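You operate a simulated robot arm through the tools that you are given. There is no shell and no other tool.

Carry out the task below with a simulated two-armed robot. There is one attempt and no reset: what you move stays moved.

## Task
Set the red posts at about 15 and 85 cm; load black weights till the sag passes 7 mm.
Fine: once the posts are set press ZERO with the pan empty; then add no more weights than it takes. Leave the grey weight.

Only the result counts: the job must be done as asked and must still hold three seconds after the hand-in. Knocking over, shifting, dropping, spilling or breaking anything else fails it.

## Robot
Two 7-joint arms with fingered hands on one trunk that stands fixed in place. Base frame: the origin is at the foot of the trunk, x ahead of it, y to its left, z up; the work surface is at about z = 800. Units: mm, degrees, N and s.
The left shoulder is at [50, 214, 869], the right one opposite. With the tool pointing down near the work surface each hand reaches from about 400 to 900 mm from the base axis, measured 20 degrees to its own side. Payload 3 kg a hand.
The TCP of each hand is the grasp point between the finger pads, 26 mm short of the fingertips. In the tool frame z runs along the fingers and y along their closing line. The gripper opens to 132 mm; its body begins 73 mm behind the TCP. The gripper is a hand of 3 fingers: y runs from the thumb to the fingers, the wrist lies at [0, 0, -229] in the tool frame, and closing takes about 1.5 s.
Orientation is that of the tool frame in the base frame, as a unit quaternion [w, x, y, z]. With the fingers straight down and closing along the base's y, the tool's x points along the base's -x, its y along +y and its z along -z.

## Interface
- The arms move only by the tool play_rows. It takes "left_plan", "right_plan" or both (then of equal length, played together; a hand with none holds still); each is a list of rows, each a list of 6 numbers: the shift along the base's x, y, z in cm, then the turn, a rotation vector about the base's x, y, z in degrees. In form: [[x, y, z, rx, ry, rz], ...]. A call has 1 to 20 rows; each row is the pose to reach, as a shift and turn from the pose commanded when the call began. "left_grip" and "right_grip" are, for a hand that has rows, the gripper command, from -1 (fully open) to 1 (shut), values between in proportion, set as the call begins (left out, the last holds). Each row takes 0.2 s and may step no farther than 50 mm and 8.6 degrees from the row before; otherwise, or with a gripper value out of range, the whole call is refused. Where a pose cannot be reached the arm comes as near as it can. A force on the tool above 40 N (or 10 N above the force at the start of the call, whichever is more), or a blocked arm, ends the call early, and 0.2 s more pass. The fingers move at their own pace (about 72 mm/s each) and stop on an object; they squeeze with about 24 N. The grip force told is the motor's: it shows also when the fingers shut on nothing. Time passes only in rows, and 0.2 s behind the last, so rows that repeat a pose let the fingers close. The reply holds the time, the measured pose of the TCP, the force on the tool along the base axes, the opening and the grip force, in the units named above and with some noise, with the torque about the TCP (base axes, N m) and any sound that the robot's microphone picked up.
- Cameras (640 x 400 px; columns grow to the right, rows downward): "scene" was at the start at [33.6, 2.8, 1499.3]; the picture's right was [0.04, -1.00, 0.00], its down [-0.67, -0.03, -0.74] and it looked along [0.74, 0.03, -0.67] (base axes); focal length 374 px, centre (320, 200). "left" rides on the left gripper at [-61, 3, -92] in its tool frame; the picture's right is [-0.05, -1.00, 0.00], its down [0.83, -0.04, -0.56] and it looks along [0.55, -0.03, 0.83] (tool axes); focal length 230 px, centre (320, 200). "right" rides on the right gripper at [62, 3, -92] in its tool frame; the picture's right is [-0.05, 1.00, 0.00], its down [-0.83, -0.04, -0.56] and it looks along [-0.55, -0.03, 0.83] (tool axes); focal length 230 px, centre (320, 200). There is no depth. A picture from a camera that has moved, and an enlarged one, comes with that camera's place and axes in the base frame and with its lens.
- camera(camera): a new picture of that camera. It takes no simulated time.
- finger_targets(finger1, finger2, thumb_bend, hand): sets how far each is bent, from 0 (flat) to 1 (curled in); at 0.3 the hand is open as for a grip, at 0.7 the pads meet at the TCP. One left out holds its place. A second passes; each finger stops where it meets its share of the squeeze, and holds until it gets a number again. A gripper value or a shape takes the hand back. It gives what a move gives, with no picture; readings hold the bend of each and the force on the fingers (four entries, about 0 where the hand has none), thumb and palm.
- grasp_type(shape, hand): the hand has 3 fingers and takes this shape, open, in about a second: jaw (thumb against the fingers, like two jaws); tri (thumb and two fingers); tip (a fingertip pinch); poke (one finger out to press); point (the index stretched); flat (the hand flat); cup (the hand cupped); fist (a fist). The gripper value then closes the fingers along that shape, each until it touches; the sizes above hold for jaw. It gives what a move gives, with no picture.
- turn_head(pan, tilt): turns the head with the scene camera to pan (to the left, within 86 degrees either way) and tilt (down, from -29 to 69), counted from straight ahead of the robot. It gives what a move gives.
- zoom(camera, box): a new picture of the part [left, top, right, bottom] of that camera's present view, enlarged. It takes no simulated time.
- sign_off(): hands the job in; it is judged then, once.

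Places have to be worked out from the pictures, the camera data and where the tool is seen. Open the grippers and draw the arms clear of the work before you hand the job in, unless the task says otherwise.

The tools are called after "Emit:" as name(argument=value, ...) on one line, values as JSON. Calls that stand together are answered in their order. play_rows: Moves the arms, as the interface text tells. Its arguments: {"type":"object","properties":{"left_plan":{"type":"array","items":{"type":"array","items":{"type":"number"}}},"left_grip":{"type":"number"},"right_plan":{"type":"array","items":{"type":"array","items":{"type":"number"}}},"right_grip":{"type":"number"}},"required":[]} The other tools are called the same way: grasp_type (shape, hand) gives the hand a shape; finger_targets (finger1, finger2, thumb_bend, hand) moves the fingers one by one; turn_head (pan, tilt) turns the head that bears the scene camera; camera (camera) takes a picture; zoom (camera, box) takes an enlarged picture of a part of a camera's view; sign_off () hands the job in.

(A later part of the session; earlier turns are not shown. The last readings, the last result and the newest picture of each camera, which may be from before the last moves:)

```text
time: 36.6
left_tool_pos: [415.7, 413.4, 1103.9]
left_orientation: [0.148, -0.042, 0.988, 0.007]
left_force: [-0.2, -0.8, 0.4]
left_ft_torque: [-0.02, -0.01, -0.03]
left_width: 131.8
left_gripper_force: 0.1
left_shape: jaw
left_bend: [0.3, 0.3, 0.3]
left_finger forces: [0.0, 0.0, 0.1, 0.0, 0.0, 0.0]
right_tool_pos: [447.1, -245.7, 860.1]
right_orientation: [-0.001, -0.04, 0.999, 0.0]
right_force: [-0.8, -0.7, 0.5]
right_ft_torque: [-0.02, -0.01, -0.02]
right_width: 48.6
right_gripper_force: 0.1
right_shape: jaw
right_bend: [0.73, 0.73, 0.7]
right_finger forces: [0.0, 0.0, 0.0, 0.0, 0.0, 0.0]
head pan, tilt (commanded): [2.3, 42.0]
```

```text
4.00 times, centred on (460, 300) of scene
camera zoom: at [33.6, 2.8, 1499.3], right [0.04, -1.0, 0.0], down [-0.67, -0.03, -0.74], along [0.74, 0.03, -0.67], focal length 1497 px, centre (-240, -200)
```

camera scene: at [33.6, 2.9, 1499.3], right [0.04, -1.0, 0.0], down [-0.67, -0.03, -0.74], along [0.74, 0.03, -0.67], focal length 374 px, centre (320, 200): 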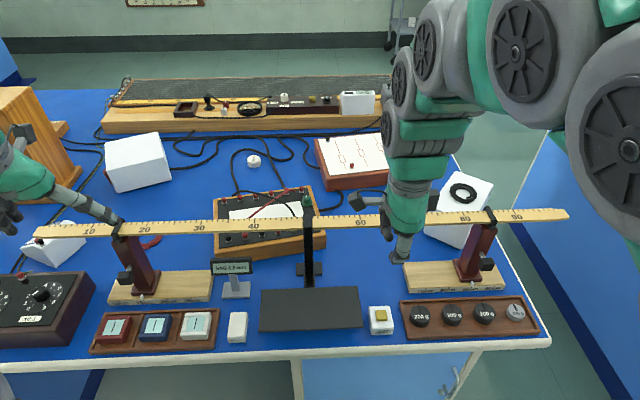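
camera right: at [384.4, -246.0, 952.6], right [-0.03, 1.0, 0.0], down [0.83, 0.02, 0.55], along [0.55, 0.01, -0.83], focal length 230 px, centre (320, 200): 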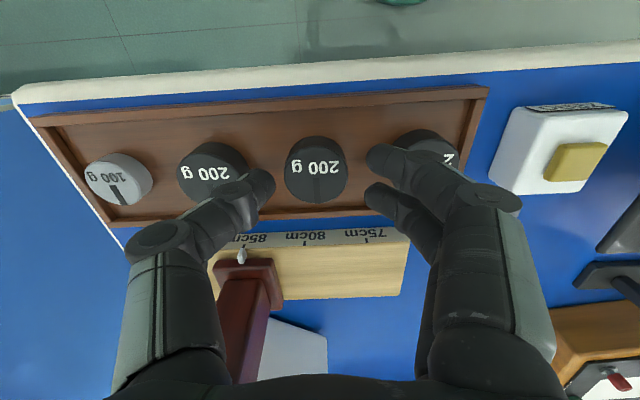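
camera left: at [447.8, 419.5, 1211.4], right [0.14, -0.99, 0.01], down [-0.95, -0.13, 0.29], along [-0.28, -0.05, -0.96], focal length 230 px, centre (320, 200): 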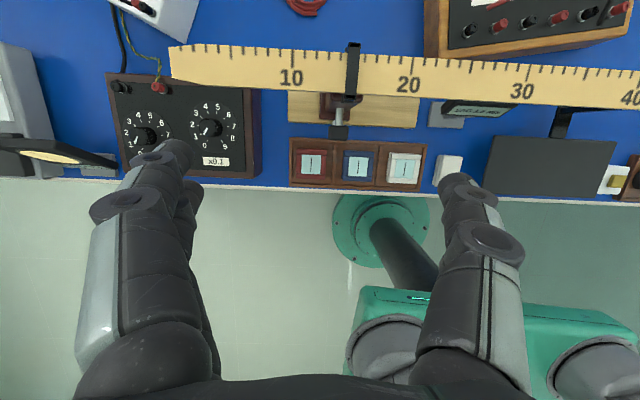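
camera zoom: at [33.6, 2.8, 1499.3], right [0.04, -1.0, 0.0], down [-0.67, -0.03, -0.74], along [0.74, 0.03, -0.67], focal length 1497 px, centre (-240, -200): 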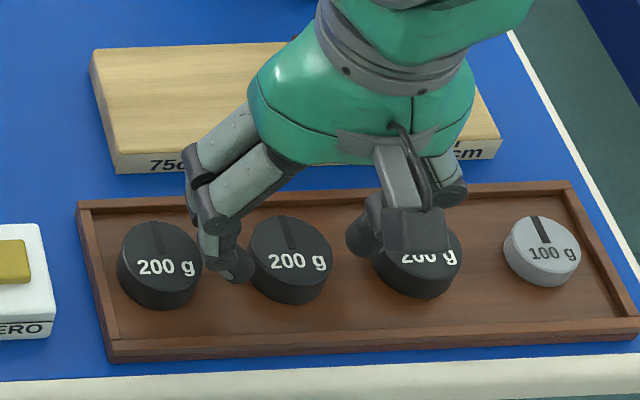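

The weight lies between thumb and fingers, with a few mm to each neighbour. I lower 22 mm so the tips come alongside it.

Emit:
play_rows(right_plan=[[0.15, 0, -0.8, 0, 0, 0], [0.15, 0, -1.5, 0, 0, 0], [0.15, 0, -2.2, 0, 0, 0]])

Emit:
zoom(camera="right", box=[60, 80, 500, 280])

Emit:
zoom(camera="scene", box=[390, 250, 530, 350])

```text
time: 37.4
left_tool_pos: [415.5, 411.2, 1105.6]
left_orientation: [0.147, -0.043, 0.988, 0.007]
left_force: [0.2, -0.8, 0.4]
left_ft_torque: [0.0, 0.03, -0.01]
left_width: 131.9
left_gripper_force: 0.1
left_shape: jaw
left_bend: [0.3, 0.3, 0.3]
left_finger forces: [0.1, 0.0, 0.0, 0.0, 0.0, 0.0]
right_tool_pos: [446.8, -247.2, 839.0]
right_orientation: [-0.001, -0.039, 0.999, 0.0]
right_force: [0.8, -1.7, 2.8]
right_ft_torque: [0.13, -0.01, -0.02]
right_width: 48.0
right_gripper_force: 0.0
right_shape: jaw
right_bend: [0.73, 0.74, 0.7]
right_finger forces: [0.1, 3.3, 0.0, 0.1, 0.1, 0.0]
head pan, tilt (commanded): [2.3, 42.0]
```

```text
1.45 times, centred on (280, 180) of right
camera zoom: at [384.8, -247.7, 931.5], right [-0.03, 1.0, 0.0], down [0.83, 0.02, 0.55], along [0.55, 0.01, -0.83], focal length 335 px, centre (378, 229)
```

zoom: 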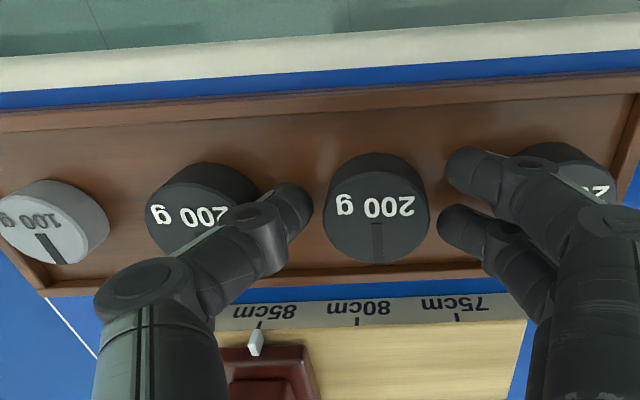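

```text
4.00 times, centred on (460, 300) of scene
camera zoom: at [33.6, 2.8, 1499.3], right [0.04, -1.0, 0.0], down [-0.67, -0.03, -0.74], along [0.74, 0.03, -0.67], focal length 1497 px, centre (-240, -200)
```

zoom: 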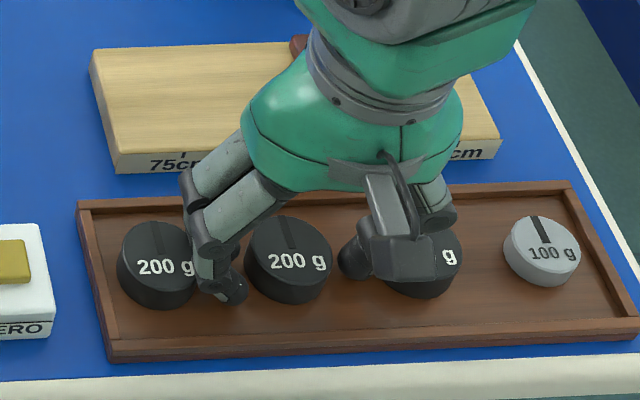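

Finger 2 lightly touches the neighbouring black weight (3 N), and the weight I want is centred in the gap. I close now, which draws the fingers inward onto it.

Emit:
play_rows(right_plan=[[0, 0, 0, 0, 0, 0], [0, 0, 0, 0, 0, 0], [0, 0, 0, 0, 0, 0], [0, 0, 0, 0, 0, 0], [0, 0, 0, 0, 0, 0]], right_grip=1)

Emit:
zoom(camera="right", box=[60, 80, 500, 280])

Emit:
zoom(camera="scene", box=[390, 250, 530, 350])

```text
time: 38.6
left_tool_pos: [416.9, 413.2, 1104.2]
left_orientation: [0.148, -0.043, 0.988, 0.007]
left_force: [0.5, 0.1, -0.5]
left_ft_torque: [0.0, 0.01, 0.04]
left_width: 131.8
left_gripper_force: 0.1
left_shape: jaw
left_bend: [0.3, 0.3, 0.3]
left_finger forces: [0.0, 0.1, 0.1, 0.0, 0.0, 0.0]
right_tool_pos: [447.2, -247.1, 839.3]
right_orientation: [0.0, -0.04, 0.999, -0.001]
right_force: [0.7, 0.0, 0.5]
right_ft_torque: [0.01, 0.04, -0.02]
right_width: 30.1
right_gripper_force: 24.2
right_shape: jaw
right_bend: [0.73, 0.74, 0.7]
right_finger forces: [11.4, 9.7, 0.1, 0.0, 21.0, 0.0]
head pan, tilt (commanded): [2.3, 42.0]
```

```text
1.45 times, centred on (280, 180) of right
camera zoom: at [385.1, -247.5, 931.4], right [-0.03, 1.0, 0.0], down [0.83, 0.02, 0.55], along [0.55, 0.01, -0.83], focal length 335 px, centre (378, 229)
```

zoom: 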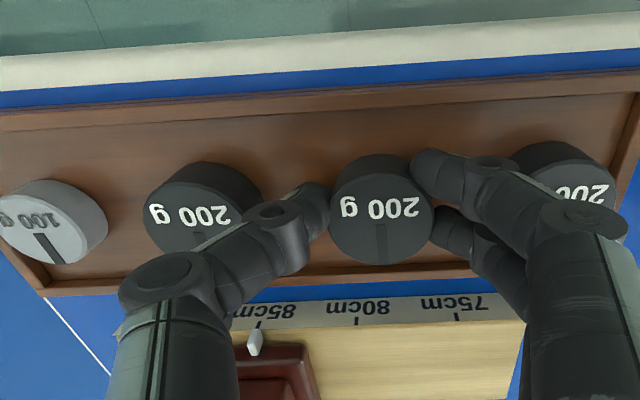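

```text
4.00 times, centred on (460, 300) of scene
camera zoom: at [33.6, 2.8, 1499.3], right [0.04, -1.0, 0.0], down [-0.67, -0.03, -0.74], along [0.74, 0.03, -0.67], focal length 1497 px, centre (-240, -200)
```

zoom: 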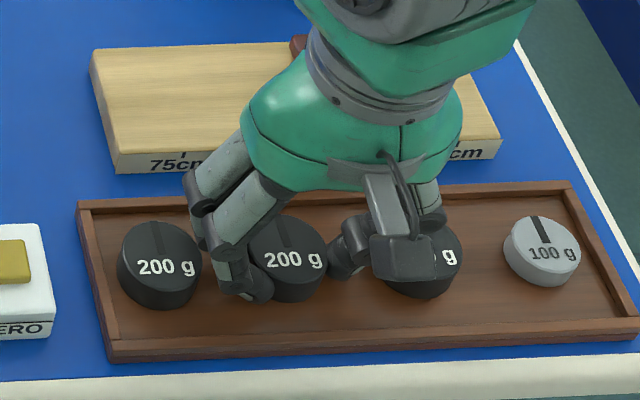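

The weight is held (11, 10 and 21 N). I lift it straight up and check that it comes along.

Emit:
play_rows(right_plan=[[0, 0, 0.8, 0, 0, 0], [0, 0, 2, 0, 0, 0], [0, 0, 4, 0, 0, 0], [0, 0, 7, 0, 0, 0], [0, 0, 10, 0, 0, 0]])

Emit:
camera(camera="right")

Emit:
zoom(camera="scene", box=[370, 210, 550, 350])

```text
time: 39.8
left_tool_pos: [415.7, 413.6, 1105.3]
left_orientation: [0.148, -0.043, 0.988, 0.006]
left_force: [-0.5, 0.8, -0.6]
left_ft_torque: [-0.02, 0.02, 0.01]
left_width: 131.9
left_gripper_force: 0.0
left_shape: jaw
left_bend: [0.3, 0.3, 0.3]
left_finger forces: [0.0, 0.0, 0.0, 0.0, 0.0, 0.0]
right_tool_pos: [445.3, -246.1, 939.9]
right_orientation: [-0.001, -0.039, 0.999, 0.001]
right_force: [-0.1, 0.1, -1.9]
right_ft_torque: [-0.01, 0.01, 0.0]
right_width: 30.8
right_gripper_force: 23.9
right_shape: jaw
right_bend: [0.73, 0.74, 0.7]
right_finger forces: [11.3, 10.0, 0.0, 0.1, 21.3, 0.0]
head pan, tilt (commanded): [2.3, 42.0]
```

```text
taken
camera right: at [385.0, -246.4, 1032.4], right [-0.03, 1.0, 0.0], down [0.83, 0.02, 0.55], along [0.55, 0.01, -0.83], focal length 230 px, centre (320, 200)
```

right: 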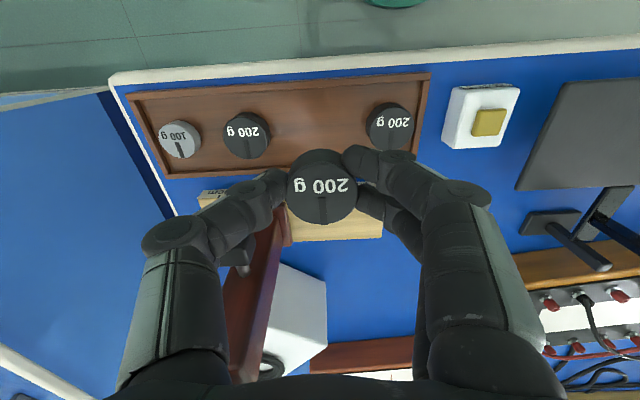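

```text
2.86 times, centred on (460, 280) of scene
camera zoom: at [33.6, 2.8, 1499.3], right [0.04, -1.0, 0.0], down [-0.67, -0.03, -0.74], along [0.74, 0.03, -0.67], focal length 1069 px, centre (-80, -29)
```

zoom: 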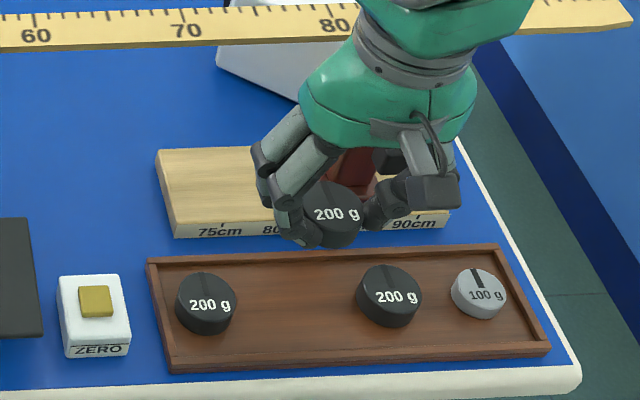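

The 200 g weight is held off the tray (1.9 N felt) and the other weights stand in place. I carry it at this height over the pan, toward (425, 40), staying clear of the hanger bar at x≈495.

Emit:
play_rows(right_plan=[[-0.2, 2, 0.5, 0, 0, 0], [-0.5, 5.5, 1, 0, 0, 0], [-0.8, 9.5, 1, 0, 0, 0], [-1.1, 13.5, 1, 0, 0, 0], [-1.4, 17.5, 1, 0, 0, 0], [-1.7, 21.5, 1, 0, 0, 0], [-2.0, 25, 1, 0, 0, 0], [-2.0, 27.5, 0.5, 0, 0, 0], [-2.0, 28.6, 0, 0, 0, 0]])

Emit:
camera(camera="right")

Emit:
camera(camera="scene")

```text
time: 41.8
left_tool_pos: [416.5, 413.3, 1105.3]
left_orientation: [0.148, -0.044, 0.988, 0.006]
left_force: [0.0, 0.1, 0.0]
left_ft_torque: [-0.01, 0.01, 0.01]
left_width: 132.3
left_gripper_force: 0.0
left_shape: jaw
left_bend: [0.3, 0.3, 0.3]
left_finger forces: [0.0, 0.1, 0.0, 0.0, 0.1, 0.0]
right_tool_pos: [425.2, 40.4, 937.6]
right_orientation: [-0.001, -0.038, 0.999, 0.0]
right_force: [-0.3, 0.1, -2.3]
right_ft_torque: [-0.01, 0.02, 0.01]
right_width: 30.4
right_gripper_force: 24.3
right_shape: jaw
right_bend: [0.73, 0.74, 0.7]
right_finger forces: [11.3, 10.1, 0.1, 0.0, 21.1, 0.0]
head pan, tilt (commanded): [2.3, 42.0]
```

```text
taken
camera right: at [363.1, 39.7, 1031.1], right [-0.03, 1.0, 0.0], down [0.83, 0.02, 0.55], along [0.55, 0.01, -0.83], focal length 230 px, centre (320, 200)
```

right: 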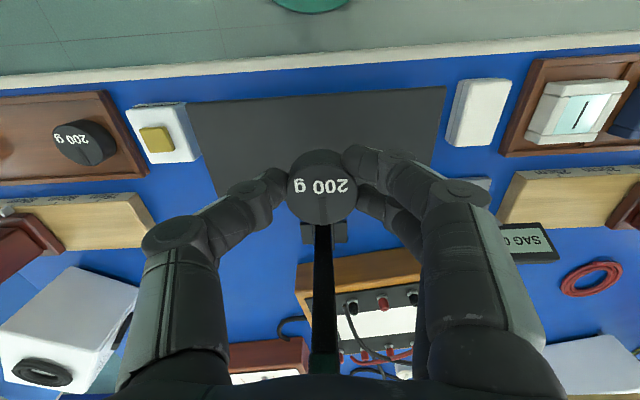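

```text
taken
camera scene: at [33.6, 2.9, 1499.3], right [0.04, -1.0, 0.0], down [-0.67, -0.03, -0.74], along [0.74, 0.03, -0.67], focal length 374 px, centre (320, 200)
```

scene: 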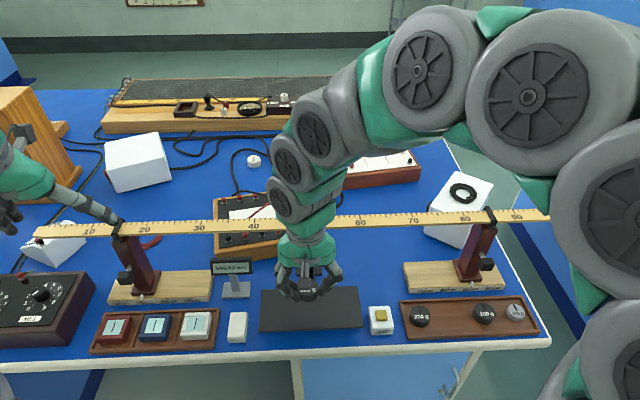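

The weight hangs over the pan's middle. I lower it to about 20 mm above the pan surface, which I expect at z≈842.

Emit:
play_rows(right_plan=[[0, 0, -1.5, 0, 0, 0], [0, 0, -3, 0, 0, 0], [0, 0, -4.2, 0, 0, 0]])

Emit:
camera(camera="right")

Emit:
zoom(camera="scene", box=[200, 240, 400, 350])

Emit:
camera(camera="left")

```text
time: 42.6
left_tool_pos: [415.8, 412.2, 1104.8]
left_orientation: [0.148, -0.043, 0.988, 0.006]
left_force: [0.4, 0.0, -0.1]
left_ft_torque: [0.01, 0.0, -0.01]
left_width: 132.2
left_gripper_force: 0.0
left_shape: jaw
left_bend: [0.3, 0.3, 0.3]
left_finger forces: [0.0, 0.1, 0.0, 0.1, 0.0, 0.0]
right_tool_pos: [428.4, 41.2, 895.7]
right_orientation: [-0.001, -0.04, 0.999, 0.0]
right_force: [1.1, 0.8, -1.8]
right_ft_torque: [0.01, -0.01, -0.01]
right_width: 30.2
right_gripper_force: 24.1
right_shape: jaw
right_bend: [0.73, 0.74, 0.7]
right_finger forces: [11.3, 10.3, 0.0, 0.1, 21.3, 0.0]
head pan, tilt (commanded): [2.3, 42.0]
```

```text
taken
camera right: at [365.0, 39.6, 988.6], right [-0.03, 1.0, 0.0], down [0.83, 0.02, 0.55], along [0.55, 0.01, -0.83], focal length 230 px, centre (320, 200)
```

right: 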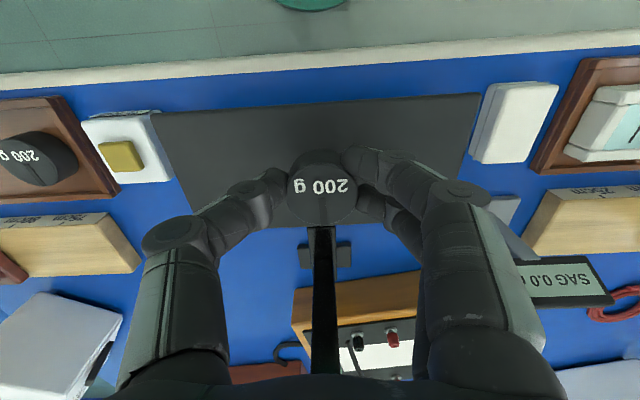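

```text
3.20 times, centred on (300, 295) of scene
camera zoom: at [33.7, 2.9, 1499.3], right [0.04, -1.0, 0.0], down [-0.67, -0.03, -0.74], along [0.74, 0.03, -0.67], focal length 1198 px, centre (384, -104)
```

zoom: 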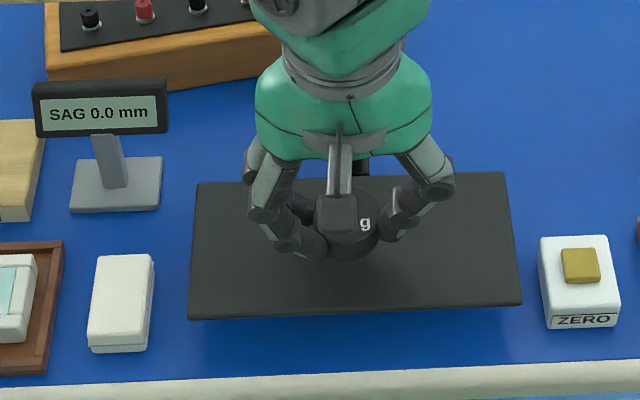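

```text
taken
camera left: at [447.9, 419.5, 1211.5], right [0.14, -0.99, 0.01], down [-0.95, -0.13, 0.29], along [-0.28, -0.05, -0.96], focal length 230 px, centre (320, 200)
```

left: 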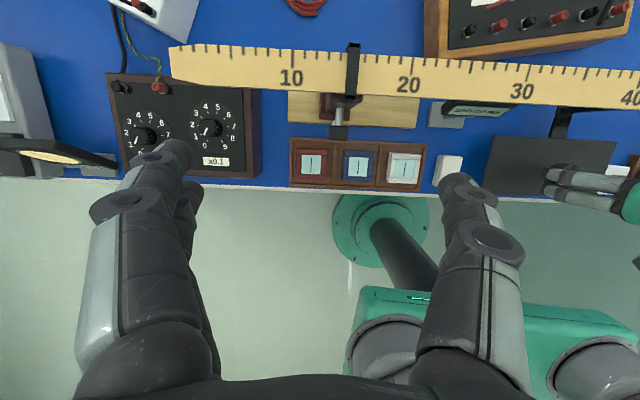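

Still 0.0 mm and no contact. I lower in small steps and watch the vertical force.

Emit:
play_rows(right_plan=[[0, 0, -0.4, 0, 0, 0], [0, 0, -0.8, 0, 0, 0], [0, 0, -1.1, 0, 0, 0], [0, 0, -1.3, 0, 0, 0]])

```text
time: 43.6
left_tool_pos: [416.5, 412.9, 1106.1]
left_orientation: [0.148, -0.043, 0.988, 0.007]
left_force: [0.8, 0.2, -0.6]
left_ft_torque: [0.04, -0.03, -0.01]
left_width: 132.1
left_gripper_force: 0.1
left_shape: jaw
left_bend: [0.3, 0.3, 0.3]
left_finger forces: [0.1, 0.0, 0.0, 0.1, 0.1, 0.1]
right_tool_pos: [426.9, 42.4, 884.2]
right_orientation: [-0.001, -0.039, 0.999, -0.001]
right_force: [0.4, -0.4, -2.2]
right_ft_torque: [0.04, 0.03, 0.01]
right_width: 30.2
right_gripper_force: 23.7
right_shape: jaw
right_bend: [0.73, 0.74, 0.7]
right_finger forces: [11.3, 10.3, 0.0, 0.0, 21.2, 0.0]
head pan, tilt (commanded): [2.3, 42.0]
```

At z = 884 there is still no contact. I continue down in 2 mm steps.

Emit:
play_rows(right_plan=[[0, 0, -0.2, 0, 0, 0], [0, 0, -0.4, 0, 0, 0], [0, 0, -0.6, 0, 0, 0], [0, 0, -0.7, 0, 0, 0]])

Emit:
zoom(camera="scene", box=[200, 240, 400, 350])

```text
time: 44.6
left_tool_pos: [416.3, 412.0, 1104.3]
left_orientation: [0.148, -0.042, 0.988, 0.006]
left_force: [-0.6, -0.4, -0.2]
left_ft_torque: [-0.01, 0.02, 0.01]
left_width: 132.1
left_gripper_force: 0.1
left_shape: jaw
left_bend: [0.3, 0.3, 0.3]
left_finger forces: [0.0, 0.0, 0.1, 0.0, 0.0, 0.0]
right_tool_pos: [427.5, 41.6, 875.2]
right_orientation: [0.0, -0.039, 0.999, 0.0]
right_force: [-0.4, -0.5, -2.6]
right_ft_torque: [-0.01, 0.03, 0.02]
right_width: 30.4
right_gripper_force: 24.0
right_shape: jaw
right_bend: [0.73, 0.74, 0.7]
right_finger forces: [11.3, 10.2, 0.0, 0.0, 21.3, 0.0]
head pan, tilt (commanded): [2.3, 42.0]
```

```text
3.20 times, centred on (300, 295) of scene
camera zoom: at [33.7, 2.8, 1499.3], right [0.04, -1.0, 0.0], down [-0.67, -0.03, -0.74], along [0.74, 0.03, -0.67], focal length 1198 px, centre (384, -104)
```

zoom: 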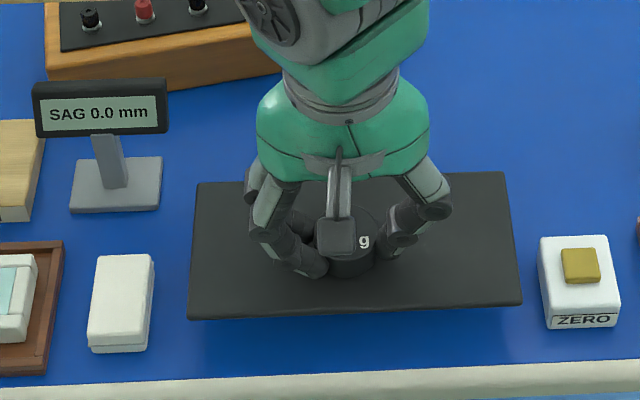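

Still only the weight's own 2 N and SAG 0.0. I go further down in steps of about 1.5–2 mm.

Emit:
play_rows(right_plan=[[0, 0, -0.15, 0, 0, 0], [0, 0, -0.3, 0, 0, 0], [0, 0, -0.45, 0, 0, 0], [0, 0, -0.6, 0, 0, 0]])

Emit:
zoom(camera="scene", box=[200, 240, 400, 350])

```text
time: 45.6
left_tool_pos: [416.7, 412.5, 1105.5]
left_orientation: [0.148, -0.044, 0.988, 0.006]
left_force: [1.1, 0.7, 0.2]
left_ft_torque: [-0.04, 0.01, 0.02]
left_width: 131.8
left_gripper_force: 0.1
left_shape: jaw
left_bend: [0.3, 0.3, 0.3]
left_finger forces: [0.0, 0.0, 0.1, 0.1, 0.0, 0.0]
right_tool_pos: [427.3, 40.5, 871.1]
right_orientation: [-0.001, -0.04, 0.999, 0.001]
right_force: [0.4, 0.8, 1.0]
right_ft_torque: [0.02, 0.0, -0.01]
right_width: 30.5
right_gripper_force: 23.9
right_shape: jaw
right_bend: [0.73, 0.74, 0.7]
right_finger forces: [11.4, 10.5, 0.0, 0.0, 21.2, 0.0]
head pan, tilt (commanded): [2.3, 42.0]
```

```text
3.20 times, centred on (300, 295) of scene
camera zoom: at [33.6, 2.8, 1499.3], right [0.04, -1.0, 0.0], down [-0.67, -0.03, -0.74], along [0.74, 0.03, -0.67], focal length 1198 px, centre (384, -104)
```

zoom: 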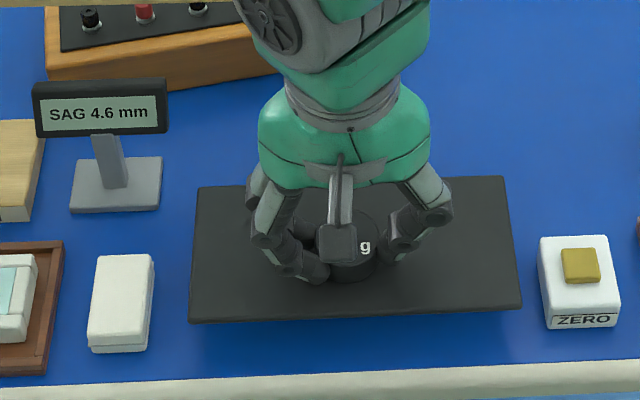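

Contact: the weight is on the pan, with the display at 4.6 mm while I still lean on it slightly. I raise 2 mm to take the pressure off, then open a little to release it.

Emit:
play_rows(right_plan=[[0, 0, 0.15, 0, 0, 0], [0, 0, 0.15, 0, 0, 0]])

Emit:
play_rows(right_plan=[[0, 0, 0, 0, 0, 0], [0, 0, 0, 0, 0, 0], [0, 0, 0, 0, 0, 0]], right_grip=0.1)

Emit:
camera(camera="right")

Emit:
zoom(camera="scene", box=[200, 240, 400, 350])

```text
time: 46.2
left_tool_pos: [417.0, 412.2, 1105.6]
left_orientation: [0.147, -0.042, 0.988, 0.006]
left_force: [-0.9, 0.1, 0.5]
left_ft_torque: [-0.03, 0.0, 0.02]
left_width: 132.1
left_gripper_force: 0.1
left_shape: jaw
left_bend: [0.3, 0.3, 0.3]
left_finger forces: [0.1, 0.1, 0.0, 0.0, 0.1, 0.0]
right_tool_pos: [427.8, 41.4, 872.6]
right_orientation: [-0.001, -0.039, 0.999, -0.001]
right_force: [0.6, -0.2, 0.6]
right_ft_torque: [0.04, -0.03, -0.02]
right_width: 30.2
right_gripper_force: 23.8
right_shape: jaw
right_bend: [0.73, 0.74, 0.7]
right_finger forces: [11.3, 10.4, 0.0, 0.0, 21.5, 0.0]
head pan, tilt (commanded): [2.3, 42.0]
```

```text
time: 47.0
left_tool_pos: [416.0, 412.5, 1104.6]
left_orientation: [0.148, -0.043, 0.988, 0.007]
left_force: [0.2, 0.3, -0.2]
left_ft_torque: [-0.03, -0.01, 0.0]
left_width: 131.7
left_gripper_force: 0.0
left_shape: jaw
left_bend: [0.3, 0.3, 0.3]
left_finger forces: [0.0, 0.1, 0.0, 0.0, 0.0, 0.0]
right_tool_pos: [427.0, 42.1, 871.7]
right_orientation: [-0.001, -0.04, 0.999, 0.0]
right_force: [-0.9, -0.4, 0.5]
right_ft_torque: [0.01, 0.0, 0.0]
right_width: 58.9
right_gripper_force: 0.0
right_shape: jaw
right_bend: [0.73, 0.73, 0.7]
right_finger forces: [0.1, 0.0, 0.0, 0.1, 0.0, 0.1]
head pan, tilt (commanded): [2.3, 42.0]
```

```text
taken
camera right: at [365.1, 39.9, 964.8], right [-0.03, 1.0, 0.0], down [0.83, 0.02, 0.55], along [0.55, 0.01, -0.83], focal length 230 px, centre (320, 200)
```

right: 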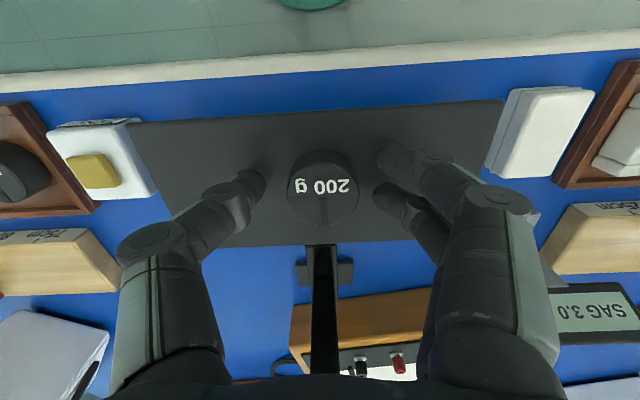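

```text
3.20 times, centred on (300, 295) of scene
camera zoom: at [33.6, 2.8, 1499.3], right [0.04, -1.0, 0.0], down [-0.67, -0.03, -0.74], along [0.74, 0.03, -0.67], focal length 1198 px, centre (384, -104)
```

zoom: 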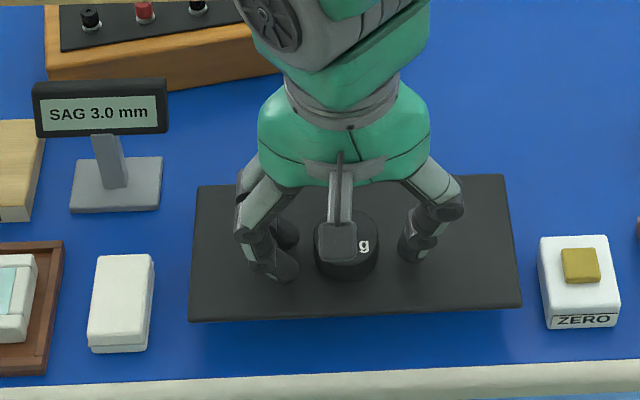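

The display reads 3.0 mm with one weight, so three weights should give about 9 mm while two would give only about 6. I lift the hand straight up off the weight.

Emit:
play_rows(right_plan=[[0, 0, 1.5, 0, 0, 0], [0, 0, 4, 0, 0, 0], [0, 0, 8, 0, 0, 0]])

Emit:
play_rows(right_plan=[[0.2, -3, 0, 0, 0, 0], [0.5, -7.5, 0, 0, 0, 0], [0.8, -12, 0, 0, 0, 0], [1.1, -16.5, 0, 0, 0, 0], [1.4, -21, 0, 0, 0, 0], [1.7, -25.5, 0, 0, 0, 0], [2.0, -30, 0, 0, 0, 0], [2.3, -33.5, 0, 0, 0, 0], [2.5, -35.1, 0, 0, 0, 0]])

Emit:
camera(camera="right")

Emit:
camera(camera="scene")

```text
time: 47.8
left_tool_pos: [415.6, 412.4, 1105.3]
left_orientation: [0.148, -0.042, 0.988, 0.006]
left_force: [0.5, 0.8, -0.7]
left_ft_torque: [0.02, -0.01, 0.01]
left_width: 132.0
left_gripper_force: 0.1
left_shape: jaw
left_bend: [0.3, 0.3, 0.3]
left_finger forces: [0.1, 0.0, 0.0, 0.0, 0.0, 0.0]
right_tool_pos: [427.1, 44.2, 952.3]
right_orientation: [-0.001, -0.038, 0.999, 0.0]
right_force: [-0.1, -0.1, 0.4]
right_ft_torque: [0.0, -0.04, -0.03]
right_width: 58.9
right_gripper_force: 0.0
right_shape: jaw
right_bend: [0.73, 0.73, 0.7]
right_finger forces: [0.0, 0.0, 0.0, 0.1, 0.1, 0.1]
head pan, tilt (commanded): [2.3, 42.0]
```

```text
time: 49.8
left_tool_pos: [414.9, 412.4, 1105.1]
left_orientation: [0.148, -0.043, 0.988, 0.007]
left_force: [-0.8, -0.2, -0.7]
left_ft_torque: [0.03, -0.01, -0.01]
left_width: 132.1
left_gripper_force: 0.1
left_shape: jaw
left_bend: [0.3, 0.3, 0.3]
left_finger forces: [0.1, 0.1, 0.0, 0.0, 0.0, 0.0]
right_tool_pos: [453.0, -312.5, 954.0]
right_orientation: [-0.001, -0.039, 0.999, 0.001]
right_force: [-0.3, 0.3, 0.2]
right_ft_torque: [-0.06, -0.03, -0.03]
right_width: 58.9
right_gripper_force: 0.1
right_shape: jaw
right_bend: [0.73, 0.73, 0.7]
right_finger forces: [0.0, 0.0, 0.0, 0.0, 0.0, 0.0]
head pan, tilt (commanded): [2.3, 42.0]
```

```text
taken
camera right: at [391.1, -312.8, 1047.6], right [-0.03, 1.0, 0.0], down [0.83, 0.02, 0.55], along [0.55, 0.01, -0.83], focal length 230 px, centre (320, 200)
```

right: 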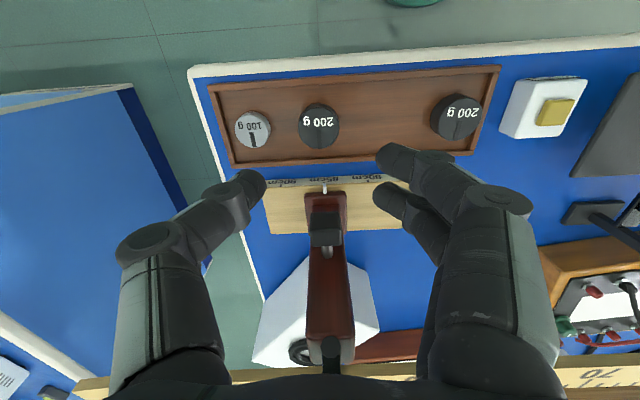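

```text
taken
camera scene: at [33.6, 2.8, 1499.3], right [0.04, -1.0, 0.0], down [-0.67, -0.03, -0.74], along [0.74, 0.03, -0.67], focal length 374 px, centre (320, 200)
```

scene: 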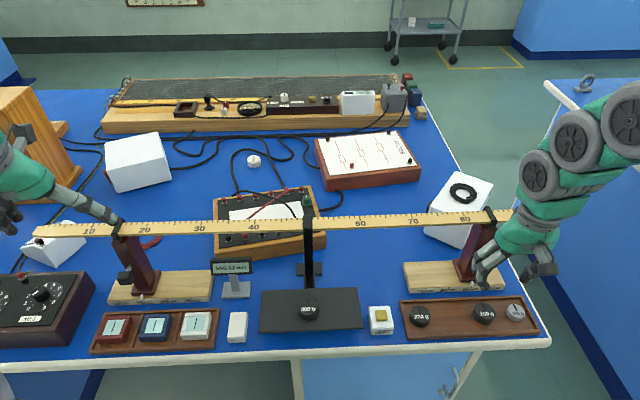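

The next black weight (by the grey one) is at about (455, -313), with roughly 28 mm of gap to the grey weight. I narrow to 50 mm, keep 2 mm to the +y side so the thumb stays well off the grey one, and come down above it.

Emit:
play_rows(right_plan=[[0.05, 0.1, -2.5, 0, 0, 0], [0.1, 0.2, -5, 0, 0, 0], [0.1, 0.2, -7.5, 0, 0, 0], [0.1, 0.2, -9.0, 0, 0, 0]], right_grip=0.24)

Emit:
camera(camera="right")

Emit:
zoom(camera="scene", box=[400, 220, 560, 350])

```text
time: 50.8
left_tool_pos: [416.5, 413.1, 1105.4]
left_orientation: [0.148, -0.043, 0.988, 0.006]
left_force: [0.6, 0.4, 0.6]
left_ft_torque: [0.0, -0.01, 0.0]
left_width: 132.4
left_gripper_force: 0.1
left_shape: jaw
left_bend: [0.3, 0.3, 0.3]
left_finger forces: [0.0, 0.0, 0.0, 0.0, 0.1, 0.1]
right_tool_pos: [454.3, -308.7, 861.7]
right_orientation: [-0.001, -0.039, 0.999, 0.001]
right_force: [-0.4, 0.2, 0.1]
right_ft_torque: [0.02, 0.0, 0.0]
right_width: 50.7
right_gripper_force: 0.0
right_shape: jaw
right_bend: [0.73, 0.73, 0.7]
right_finger forces: [0.0, 0.0, 0.0, 0.1, 0.0, 0.0]
head pan, tilt (commanded): [2.3, 42.0]
```

```text
taken
camera right: at [392.5, -310.2, 955.2], right [-0.03, 1.0, 0.0], down [0.83, 0.02, 0.55], along [0.55, 0.02, -0.83], focal length 230 px, centre (320, 200)
```

right: 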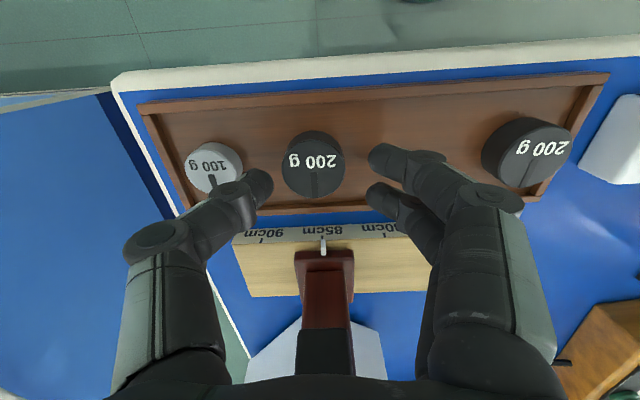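

```text
3.08 times, centred on (480, 285) of scene
camera zoom: at [33.7, 2.8, 1499.3], right [0.04, -1.0, 0.0], down [-0.67, -0.03, -0.74], along [0.74, 0.03, -0.67], focal length 1152 px, centre (-172, -62)
```

zoom: 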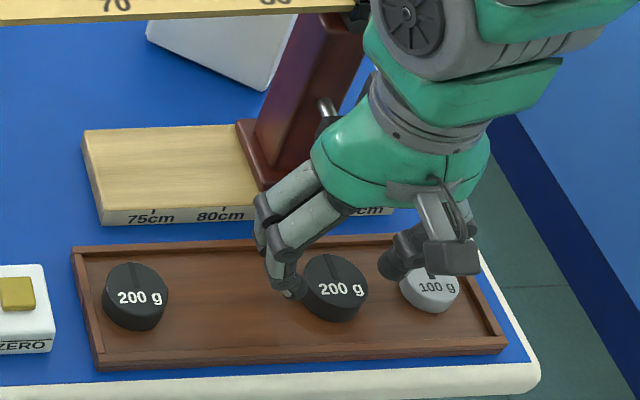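

The thumb tip is between the two weights with 3 mm to the black and at least 6 mm to the grey one. I lower 22 mm.

Emit:
play_rows(right_plan=[[0, 0, -0.8, 0, 0, 0], [0, 0, -1.5, 0, 0, 0], [0, 0, -2.2, 0, 0, 0]])

Emit:
zoom(camera="right", box=[100, 80, 540, 280])

```text
time: 51.6
left_tool_pos: [417.0, 412.9, 1104.4]
left_orientation: [0.148, -0.043, 0.988, 0.006]
left_force: [-0.2, 0.5, -0.8]
left_ft_torque: [0.04, 0.0, 0.02]
left_width: 132.2
left_gripper_force: 0.1
left_shape: jaw
left_bend: [0.3, 0.3, 0.3]
left_finger forces: [0.0, 0.1, 0.1, 0.1, 0.0, 0.1]
right_tool_pos: [454.3, -309.3, 839.8]
right_orientation: [0.001, -0.039, 0.999, -0.001]
right_force: [0.0, -0.2, 0.5]
right_ft_torque: [-0.04, -0.02, -0.01]
right_width: 50.6
right_gripper_force: 0.0
right_shape: jaw
right_bend: [0.73, 0.73, 0.7]
right_finger forces: [0.0, 0.1, 0.0, 0.0, 0.0, 0.0]
head pan, tilt (commanded): [2.3, 42.0]
```

```text
1.45 times, centred on (320, 180) of right
camera zoom: at [391.7, -309.8, 932.7], right [-0.03, 1.0, 0.0], down [0.83, 0.02, 0.56], along [0.56, 0.01, -0.83], focal length 335 px, centre (320, 229)
```

zoom: 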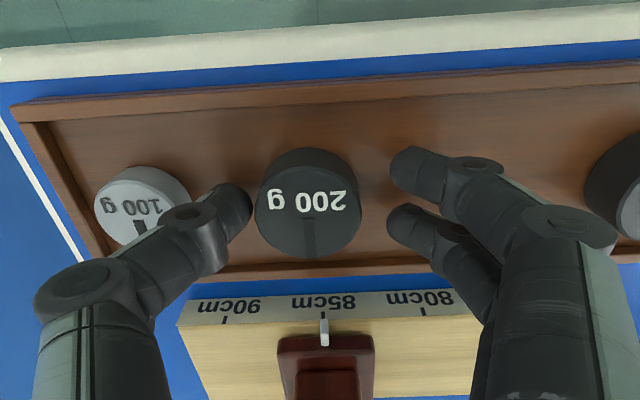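

No contact with anything. I close on the weight and then lift it.

Emit:
play_rows(right_plan=[[0, 0, 0, 0, 0, 0], [0, 0, 0, 0, 0, 0], [0, 0, 0, 0, 0, 0], [0, 0, 0, 0, 0, 0], [0, 0, 0, 0, 0, 0]], right_grip=1)

Emit:
play_rows(right_plan=[[0, 0, 0.8, 0, 0, 0], [0, 0, 2, 0, 0, 0], [0, 0, 4, 0, 0, 0], [0, 0, 7, 0, 0, 0], [0, 0, 10, 0, 0, 0]])

Emit:
camera(camera="right")

Emit:
zoom(camera="scene", box=[400, 220, 560, 350])

```text
time: 52.8
left_tool_pos: [416.4, 411.0, 1105.5]
left_orientation: [0.148, -0.043, 0.988, 0.007]
left_force: [0.7, 0.0, 0.3]
left_ft_torque: [0.03, 0.01, 0.04]
left_width: 131.8
left_gripper_force: 0.1
left_shape: jaw
left_bend: [0.3, 0.3, 0.3]
left_finger forces: [0.0, 0.1, 0.0, 0.1, 0.1, 0.0]
right_tool_pos: [452.1, -308.7, 839.0]
right_orientation: [0.0, -0.04, 0.999, 0.0]
right_force: [0.8, 0.0, 0.1]
right_ft_torque: [0.04, 0.0, -0.03]
right_width: 30.4
right_gripper_force: 24.3
right_shape: jaw
right_bend: [0.72, 0.73, 0.7]
right_finger forces: [10.1, 11.2, 0.1, 0.0, 21.2, 0.0]
head pan, tilt (commanded): [2.3, 42.0]
```

```text
time: 54.0
left_tool_pos: [416.6, 412.4, 1104.2]
left_orientation: [0.148, -0.043, 0.988, 0.007]
left_force: [-0.7, 0.2, 0.3]
left_ft_torque: [0.0, 0.0, -0.01]
left_width: 132.0
left_gripper_force: 0.2
left_shape: jaw
left_bend: [0.3, 0.3, 0.3]
left_finger forces: [0.0, 0.1, 0.0, 0.0, 0.0, 0.0]
right_tool_pos: [451.9, -308.3, 938.1]
right_orientation: [0.0, -0.039, 0.999, 0.0]
right_force: [-0.3, 0.0, -2.0]
right_ft_torque: [0.03, -0.02, 0.0]
right_width: 30.4
right_gripper_force: 24.3
right_shape: jaw
right_bend: [0.72, 0.73, 0.7]
right_finger forces: [10.1, 11.2, 0.1, 0.0, 21.2, 0.1]
head pan, tilt (commanded): [2.3, 42.0]
```

```text
taken
camera right: at [390.6, -309.3, 1031.2], right [-0.03, 1.0, 0.0], down [0.83, 0.02, 0.55], along [0.55, 0.02, -0.83], focal length 230 px, centre (320, 200)
```

right: 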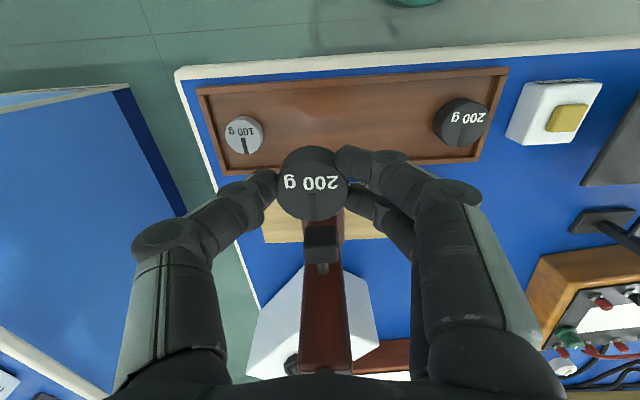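

```text
3.08 times, centred on (480, 285) of scene
camera zoom: at [33.6, 2.8, 1499.3], right [0.04, -1.0, 0.0], down [-0.67, -0.03, -0.74], along [0.74, 0.03, -0.67], focal length 1152 px, centre (-172, -62)
```

zoom: 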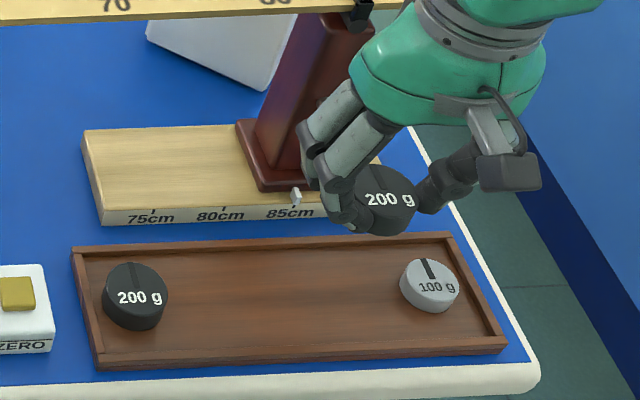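

The second weight is held (2.0 N) and the grey one is untouched. I carry it over the pan's right half, toward TCP (426, -37).

Emit:
play_rows(right_plan=[[-0.2, 2, 0.5, 0, 0, 0], [-0.6, 5.5, 1, 0, 0, 0], [-1.0, 9.5, 1, 0, 0, 0], [-1.4, 13.5, 1, 0, 0, 0], [-1.8, 17.5, 1, 0, 0, 0], [-2.2, 21.5, 1, 0, 0, 0], [-2.5, 25, 0.5, 0, 0, 0], [-2.6, 27.1, 0, 0, 0, 0], [-2.6, 27.1, -2, 0, 0, 0], [-2.6, 27.1, -4.2, 0, 0, 0]])

Emit:
camera(camera="right")

Emit:
zoom(camera="scene", box=[200, 240, 420, 350])

```text
time: 56.2
left_tool_pos: [416.7, 412.3, 1106.1]
left_orientation: [0.148, -0.043, 0.988, 0.006]
left_force: [-0.4, 0.2, 0.4]
left_ft_torque: [0.0, 0.0, -0.02]
left_width: 132.0
left_gripper_force: 0.0
left_shape: jaw
left_bend: [0.3, 0.3, 0.3]
left_finger forces: [0.0, 0.0, 0.0, 0.0, 0.0, 0.0]
right_tool_pos: [425.1, -38.3, 896.6]
right_orientation: [-0.001, -0.039, 0.999, 0.001]
right_force: [0.5, -0.2, -0.9]
right_ft_torque: [0.02, 0.01, 0.0]
right_width: 30.5
right_gripper_force: 24.3
right_shape: jaw
right_bend: [0.72, 0.73, 0.7]
right_finger forces: [10.1, 11.6, 0.0, 0.0, 21.4, 0.1]
head pan, tilt (commanded): [2.3, 42.0]
```

```text
taken
camera right: at [363.8, -39.2, 990.2], right [-0.03, 1.0, 0.0], down [0.83, 0.02, 0.55], along [0.55, 0.02, -0.83], focal length 230 px, centre (320, 200)
```

right: 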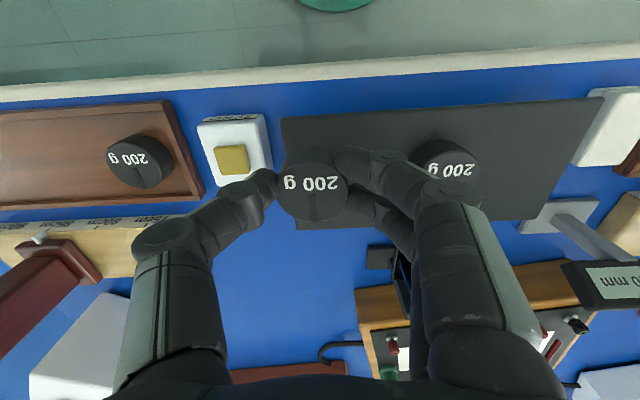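

```text
2.91 times, centred on (310, 295) of scene
camera zoom: at [33.7, 2.9, 1499.3], right [0.04, -1.0, 0.0], down [-0.67, -0.03, -0.74], along [0.74, 0.03, -0.67], focal length 1089 px, centre (349, -76)
```

zoom: 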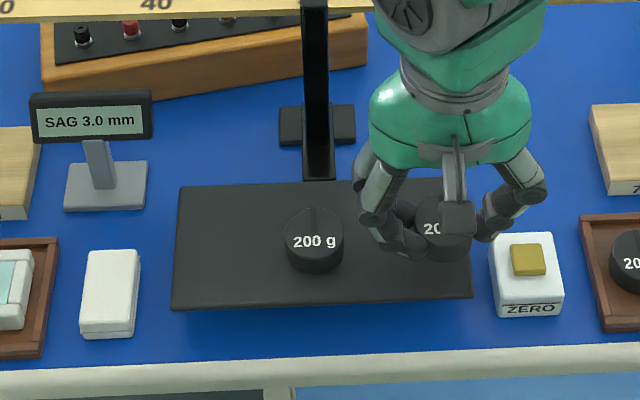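

The held weight would sit close to the pan's right edge (y≈-60), so I move it 11 mm further in and lower to just above the pan.

Emit:
play_rows(right_plan=[[0.1, 0.6, 0, 0, 0, 0], [0.2, 1.1, 0, 0, 0, 0], [0.2, 1.1, -0.8, 0, 0, 0], [0.2, 1.1, -1.5, 0, 0, 0], [0.2, 1.1, -1.9, 0, 0, 0]])

Emit:
camera(camera="right")

Emit:
zoom(camera="scene", box=[200, 240, 420, 350])

```text
time: 57.4
left_tool_pos: [415.2, 411.7, 1105.6]
left_orientation: [0.148, -0.043, 0.988, 0.007]
left_force: [0.4, 0.1, -0.2]
left_ft_torque: [0.0, 0.02, -0.05]
left_width: 132.0
left_gripper_force: 0.0
left_shape: jaw
left_bend: [0.3, 0.3, 0.3]
left_finger forces: [0.0, 0.0, 0.1, 0.1, 0.0, 0.0]
right_tool_pos: [428.2, -28.2, 879.4]
right_orientation: [-0.001, -0.039, 0.999, 0.0]
right_force: [0.4, 0.7, -1.8]
right_ft_torque: [0.02, 0.0, -0.01]
right_width: 30.3
right_gripper_force: 23.8
right_shape: jaw
right_bend: [0.72, 0.73, 0.7]
right_finger forces: [10.1, 11.6, 0.1, 0.0, 21.2, 0.0]
head pan, tilt (commanded): [2.3, 42.0]
```

```text
taken
camera right: at [366.3, -28.6, 971.4], right [-0.03, 1.0, 0.0], down [0.83, 0.02, 0.55], along [0.55, 0.01, -0.83], focal length 230 px, centre (320, 200)
```

right: 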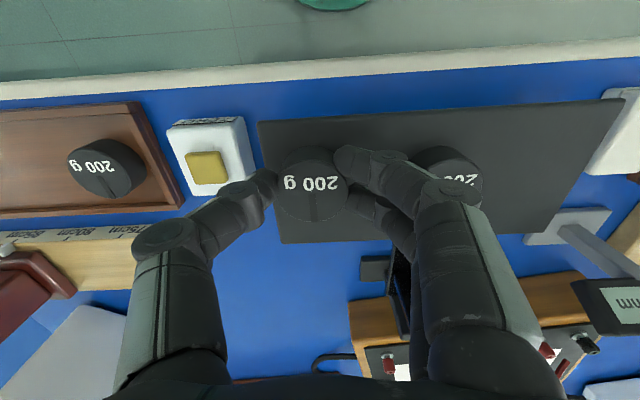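

```text
2.91 times, centred on (310, 295) of scene
camera zoom: at [33.7, 2.8, 1499.3], right [0.04, -1.0, 0.0], down [-0.67, -0.03, -0.74], along [0.74, 0.03, -0.67], focal length 1089 px, centre (349, -76)
```

zoom: 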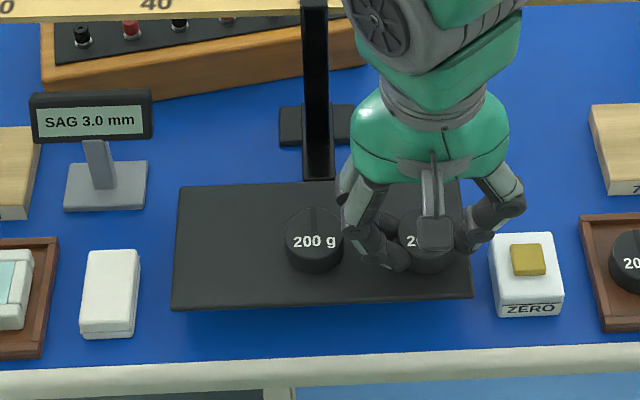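

The placing spot is well inside the pan and clear of the first weight. I lower in small steps until the pan takes it.

Emit:
play_rows(right_plan=[[0, -0.1, -0.3, 0, 0, 0], [0, -0.1, -0.6, 0, 0, 0], [0, -0.1, -0.8, 0, 0, 0]])

Emit:
zoom(camera="scene", box=[200, 240, 420, 350])

```text
time: 58.2
left_tool_pos: [415.2, 412.2, 1104.8]
left_orientation: [0.148, -0.043, 0.988, 0.007]
left_force: [0.6, -0.4, 0.0]
left_ft_torque: [-0.03, 0.0, 0.01]
left_width: 132.0
left_gripper_force: 0.0
left_shape: jaw
left_bend: [0.3, 0.3, 0.3]
left_finger forces: [0.0, 0.1, 0.0, 0.0, 0.1, 0.1]
right_tool_pos: [430.1, -27.8, 871.1]
right_orientation: [-0.001, -0.039, 0.999, 0.0]
right_force: [-0.4, -0.9, -0.6]
right_ft_torque: [-0.03, 0.02, -0.01]
right_width: 30.2
right_gripper_force: 24.3
right_shape: jaw
right_bend: [0.72, 0.73, 0.7]
right_finger forces: [10.0, 11.6, 0.0, 0.0, 21.6, 0.1]
head pan, tilt (commanded): [2.3, 42.0]
```

```text
2.91 times, centred on (310, 295) of scene
camera zoom: at [33.6, 2.8, 1499.3], right [0.04, -1.0, 0.0], down [-0.67, -0.03, -0.74], along [0.74, 0.03, -0.67], focal length 1089 px, centre (349, -76)
```

zoom: 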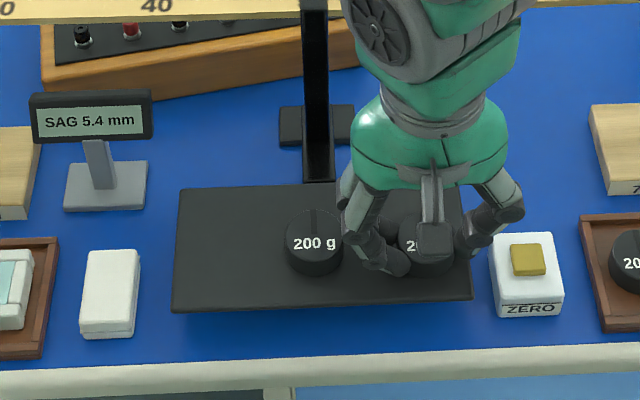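

The display shows 5.4 mm, so the pan carries almost all of it. I ease down 0.4 mm and open slightly to let go.

Emit:
play_rows(right_plan=[[0, 0, -0.04, 0, 0, 0], [0, 0, -0.04, 0, 0, 0]])

Emit:
play_rows(right_plan=[[0, 0, 0, 0, 0, 0], [0, 0, 0, 0, 0, 0], [0, 0, 0, 0, 0, 0]], right_grip=0.3)

Emit:
camera(camera="right")

Emit:
zoom(camera="scene", box=[200, 240, 420, 350])

```text
time: 58.8
left_tool_pos: [416.6, 413.0, 1105.1]
left_orientation: [0.148, -0.043, 0.988, 0.006]
left_force: [0.4, -0.5, 0.2]
left_ft_torque: [0.02, 0.0, -0.03]
left_width: 131.9
left_gripper_force: 0.1
left_shape: jaw
left_bend: [0.3, 0.3, 0.3]
left_finger forces: [0.1, 0.0, 0.1, 0.0, 0.0, 0.0]
right_tool_pos: [427.1, -27.4, 870.6]
right_orientation: [-0.001, -0.039, 0.999, 0.0]
right_force: [0.5, 0.0, 0.3]
right_ft_torque: [0.03, -0.02, 0.02]
right_width: 30.2
right_gripper_force: 24.2
right_shape: jaw
right_bend: [0.72, 0.73, 0.7]
right_finger forces: [10.1, 11.7, 0.0, 0.0, 21.5, 0.0]
head pan, tilt (commanded): [2.3, 42.0]
```

```text
time: 59.6
left_tool_pos: [416.4, 412.2, 1105.6]
left_orientation: [0.147, -0.043, 0.988, 0.006]
left_force: [-0.5, -1.0, 0.4]
left_ft_torque: [0.0, 0.03, -0.01]
left_width: 131.8
left_gripper_force: 0.2
left_shape: jaw
left_bend: [0.3, 0.3, 0.3]
left_finger forces: [0.0, 0.0, 0.1, 0.0, 0.0, 0.0]
right_tool_pos: [428.6, -27.7, 870.2]
right_orientation: [-0.002, -0.039, 0.999, 0.0]
right_force: [0.3, 0.6, -0.5]
right_ft_torque: [0.04, 0.02, 0.02]
right_width: 45.6
right_gripper_force: 0.1
right_shape: jaw
right_bend: [0.74, 0.74, 0.7]
right_finger forces: [0.0, 0.0, 0.1, 0.1, 0.1, 0.0]
head pan, tilt (commanded): [2.3, 42.0]
```

```text
taken
camera right: at [366.9, -28.6, 963.6], right [-0.03, 1.0, 0.0], down [0.83, 0.02, 0.55], along [0.55, 0.01, -0.83], focal length 230 px, centre (320, 200)
```

right: 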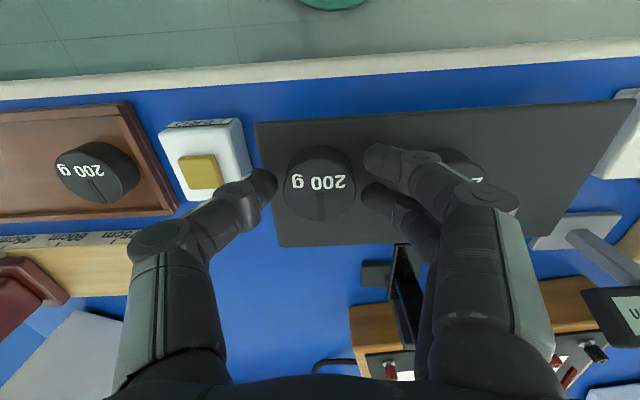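

```text
2.91 times, centred on (310, 295) of scene
camera zoom: at [33.6, 2.8, 1499.3], right [0.04, -1.0, 0.0], down [-0.67, -0.03, -0.74], along [0.74, 0.03, -0.67], focal length 1089 px, centre (349, -76)
```

zoom: 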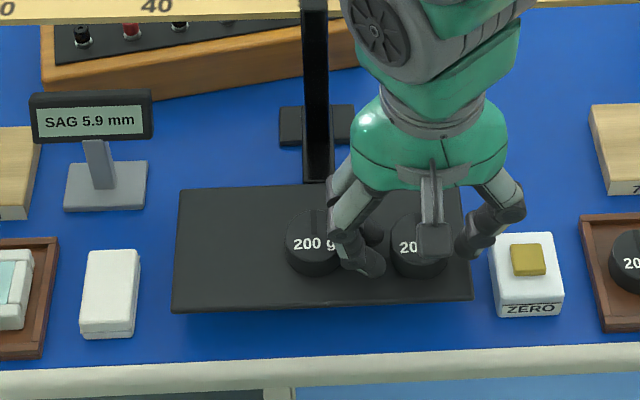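

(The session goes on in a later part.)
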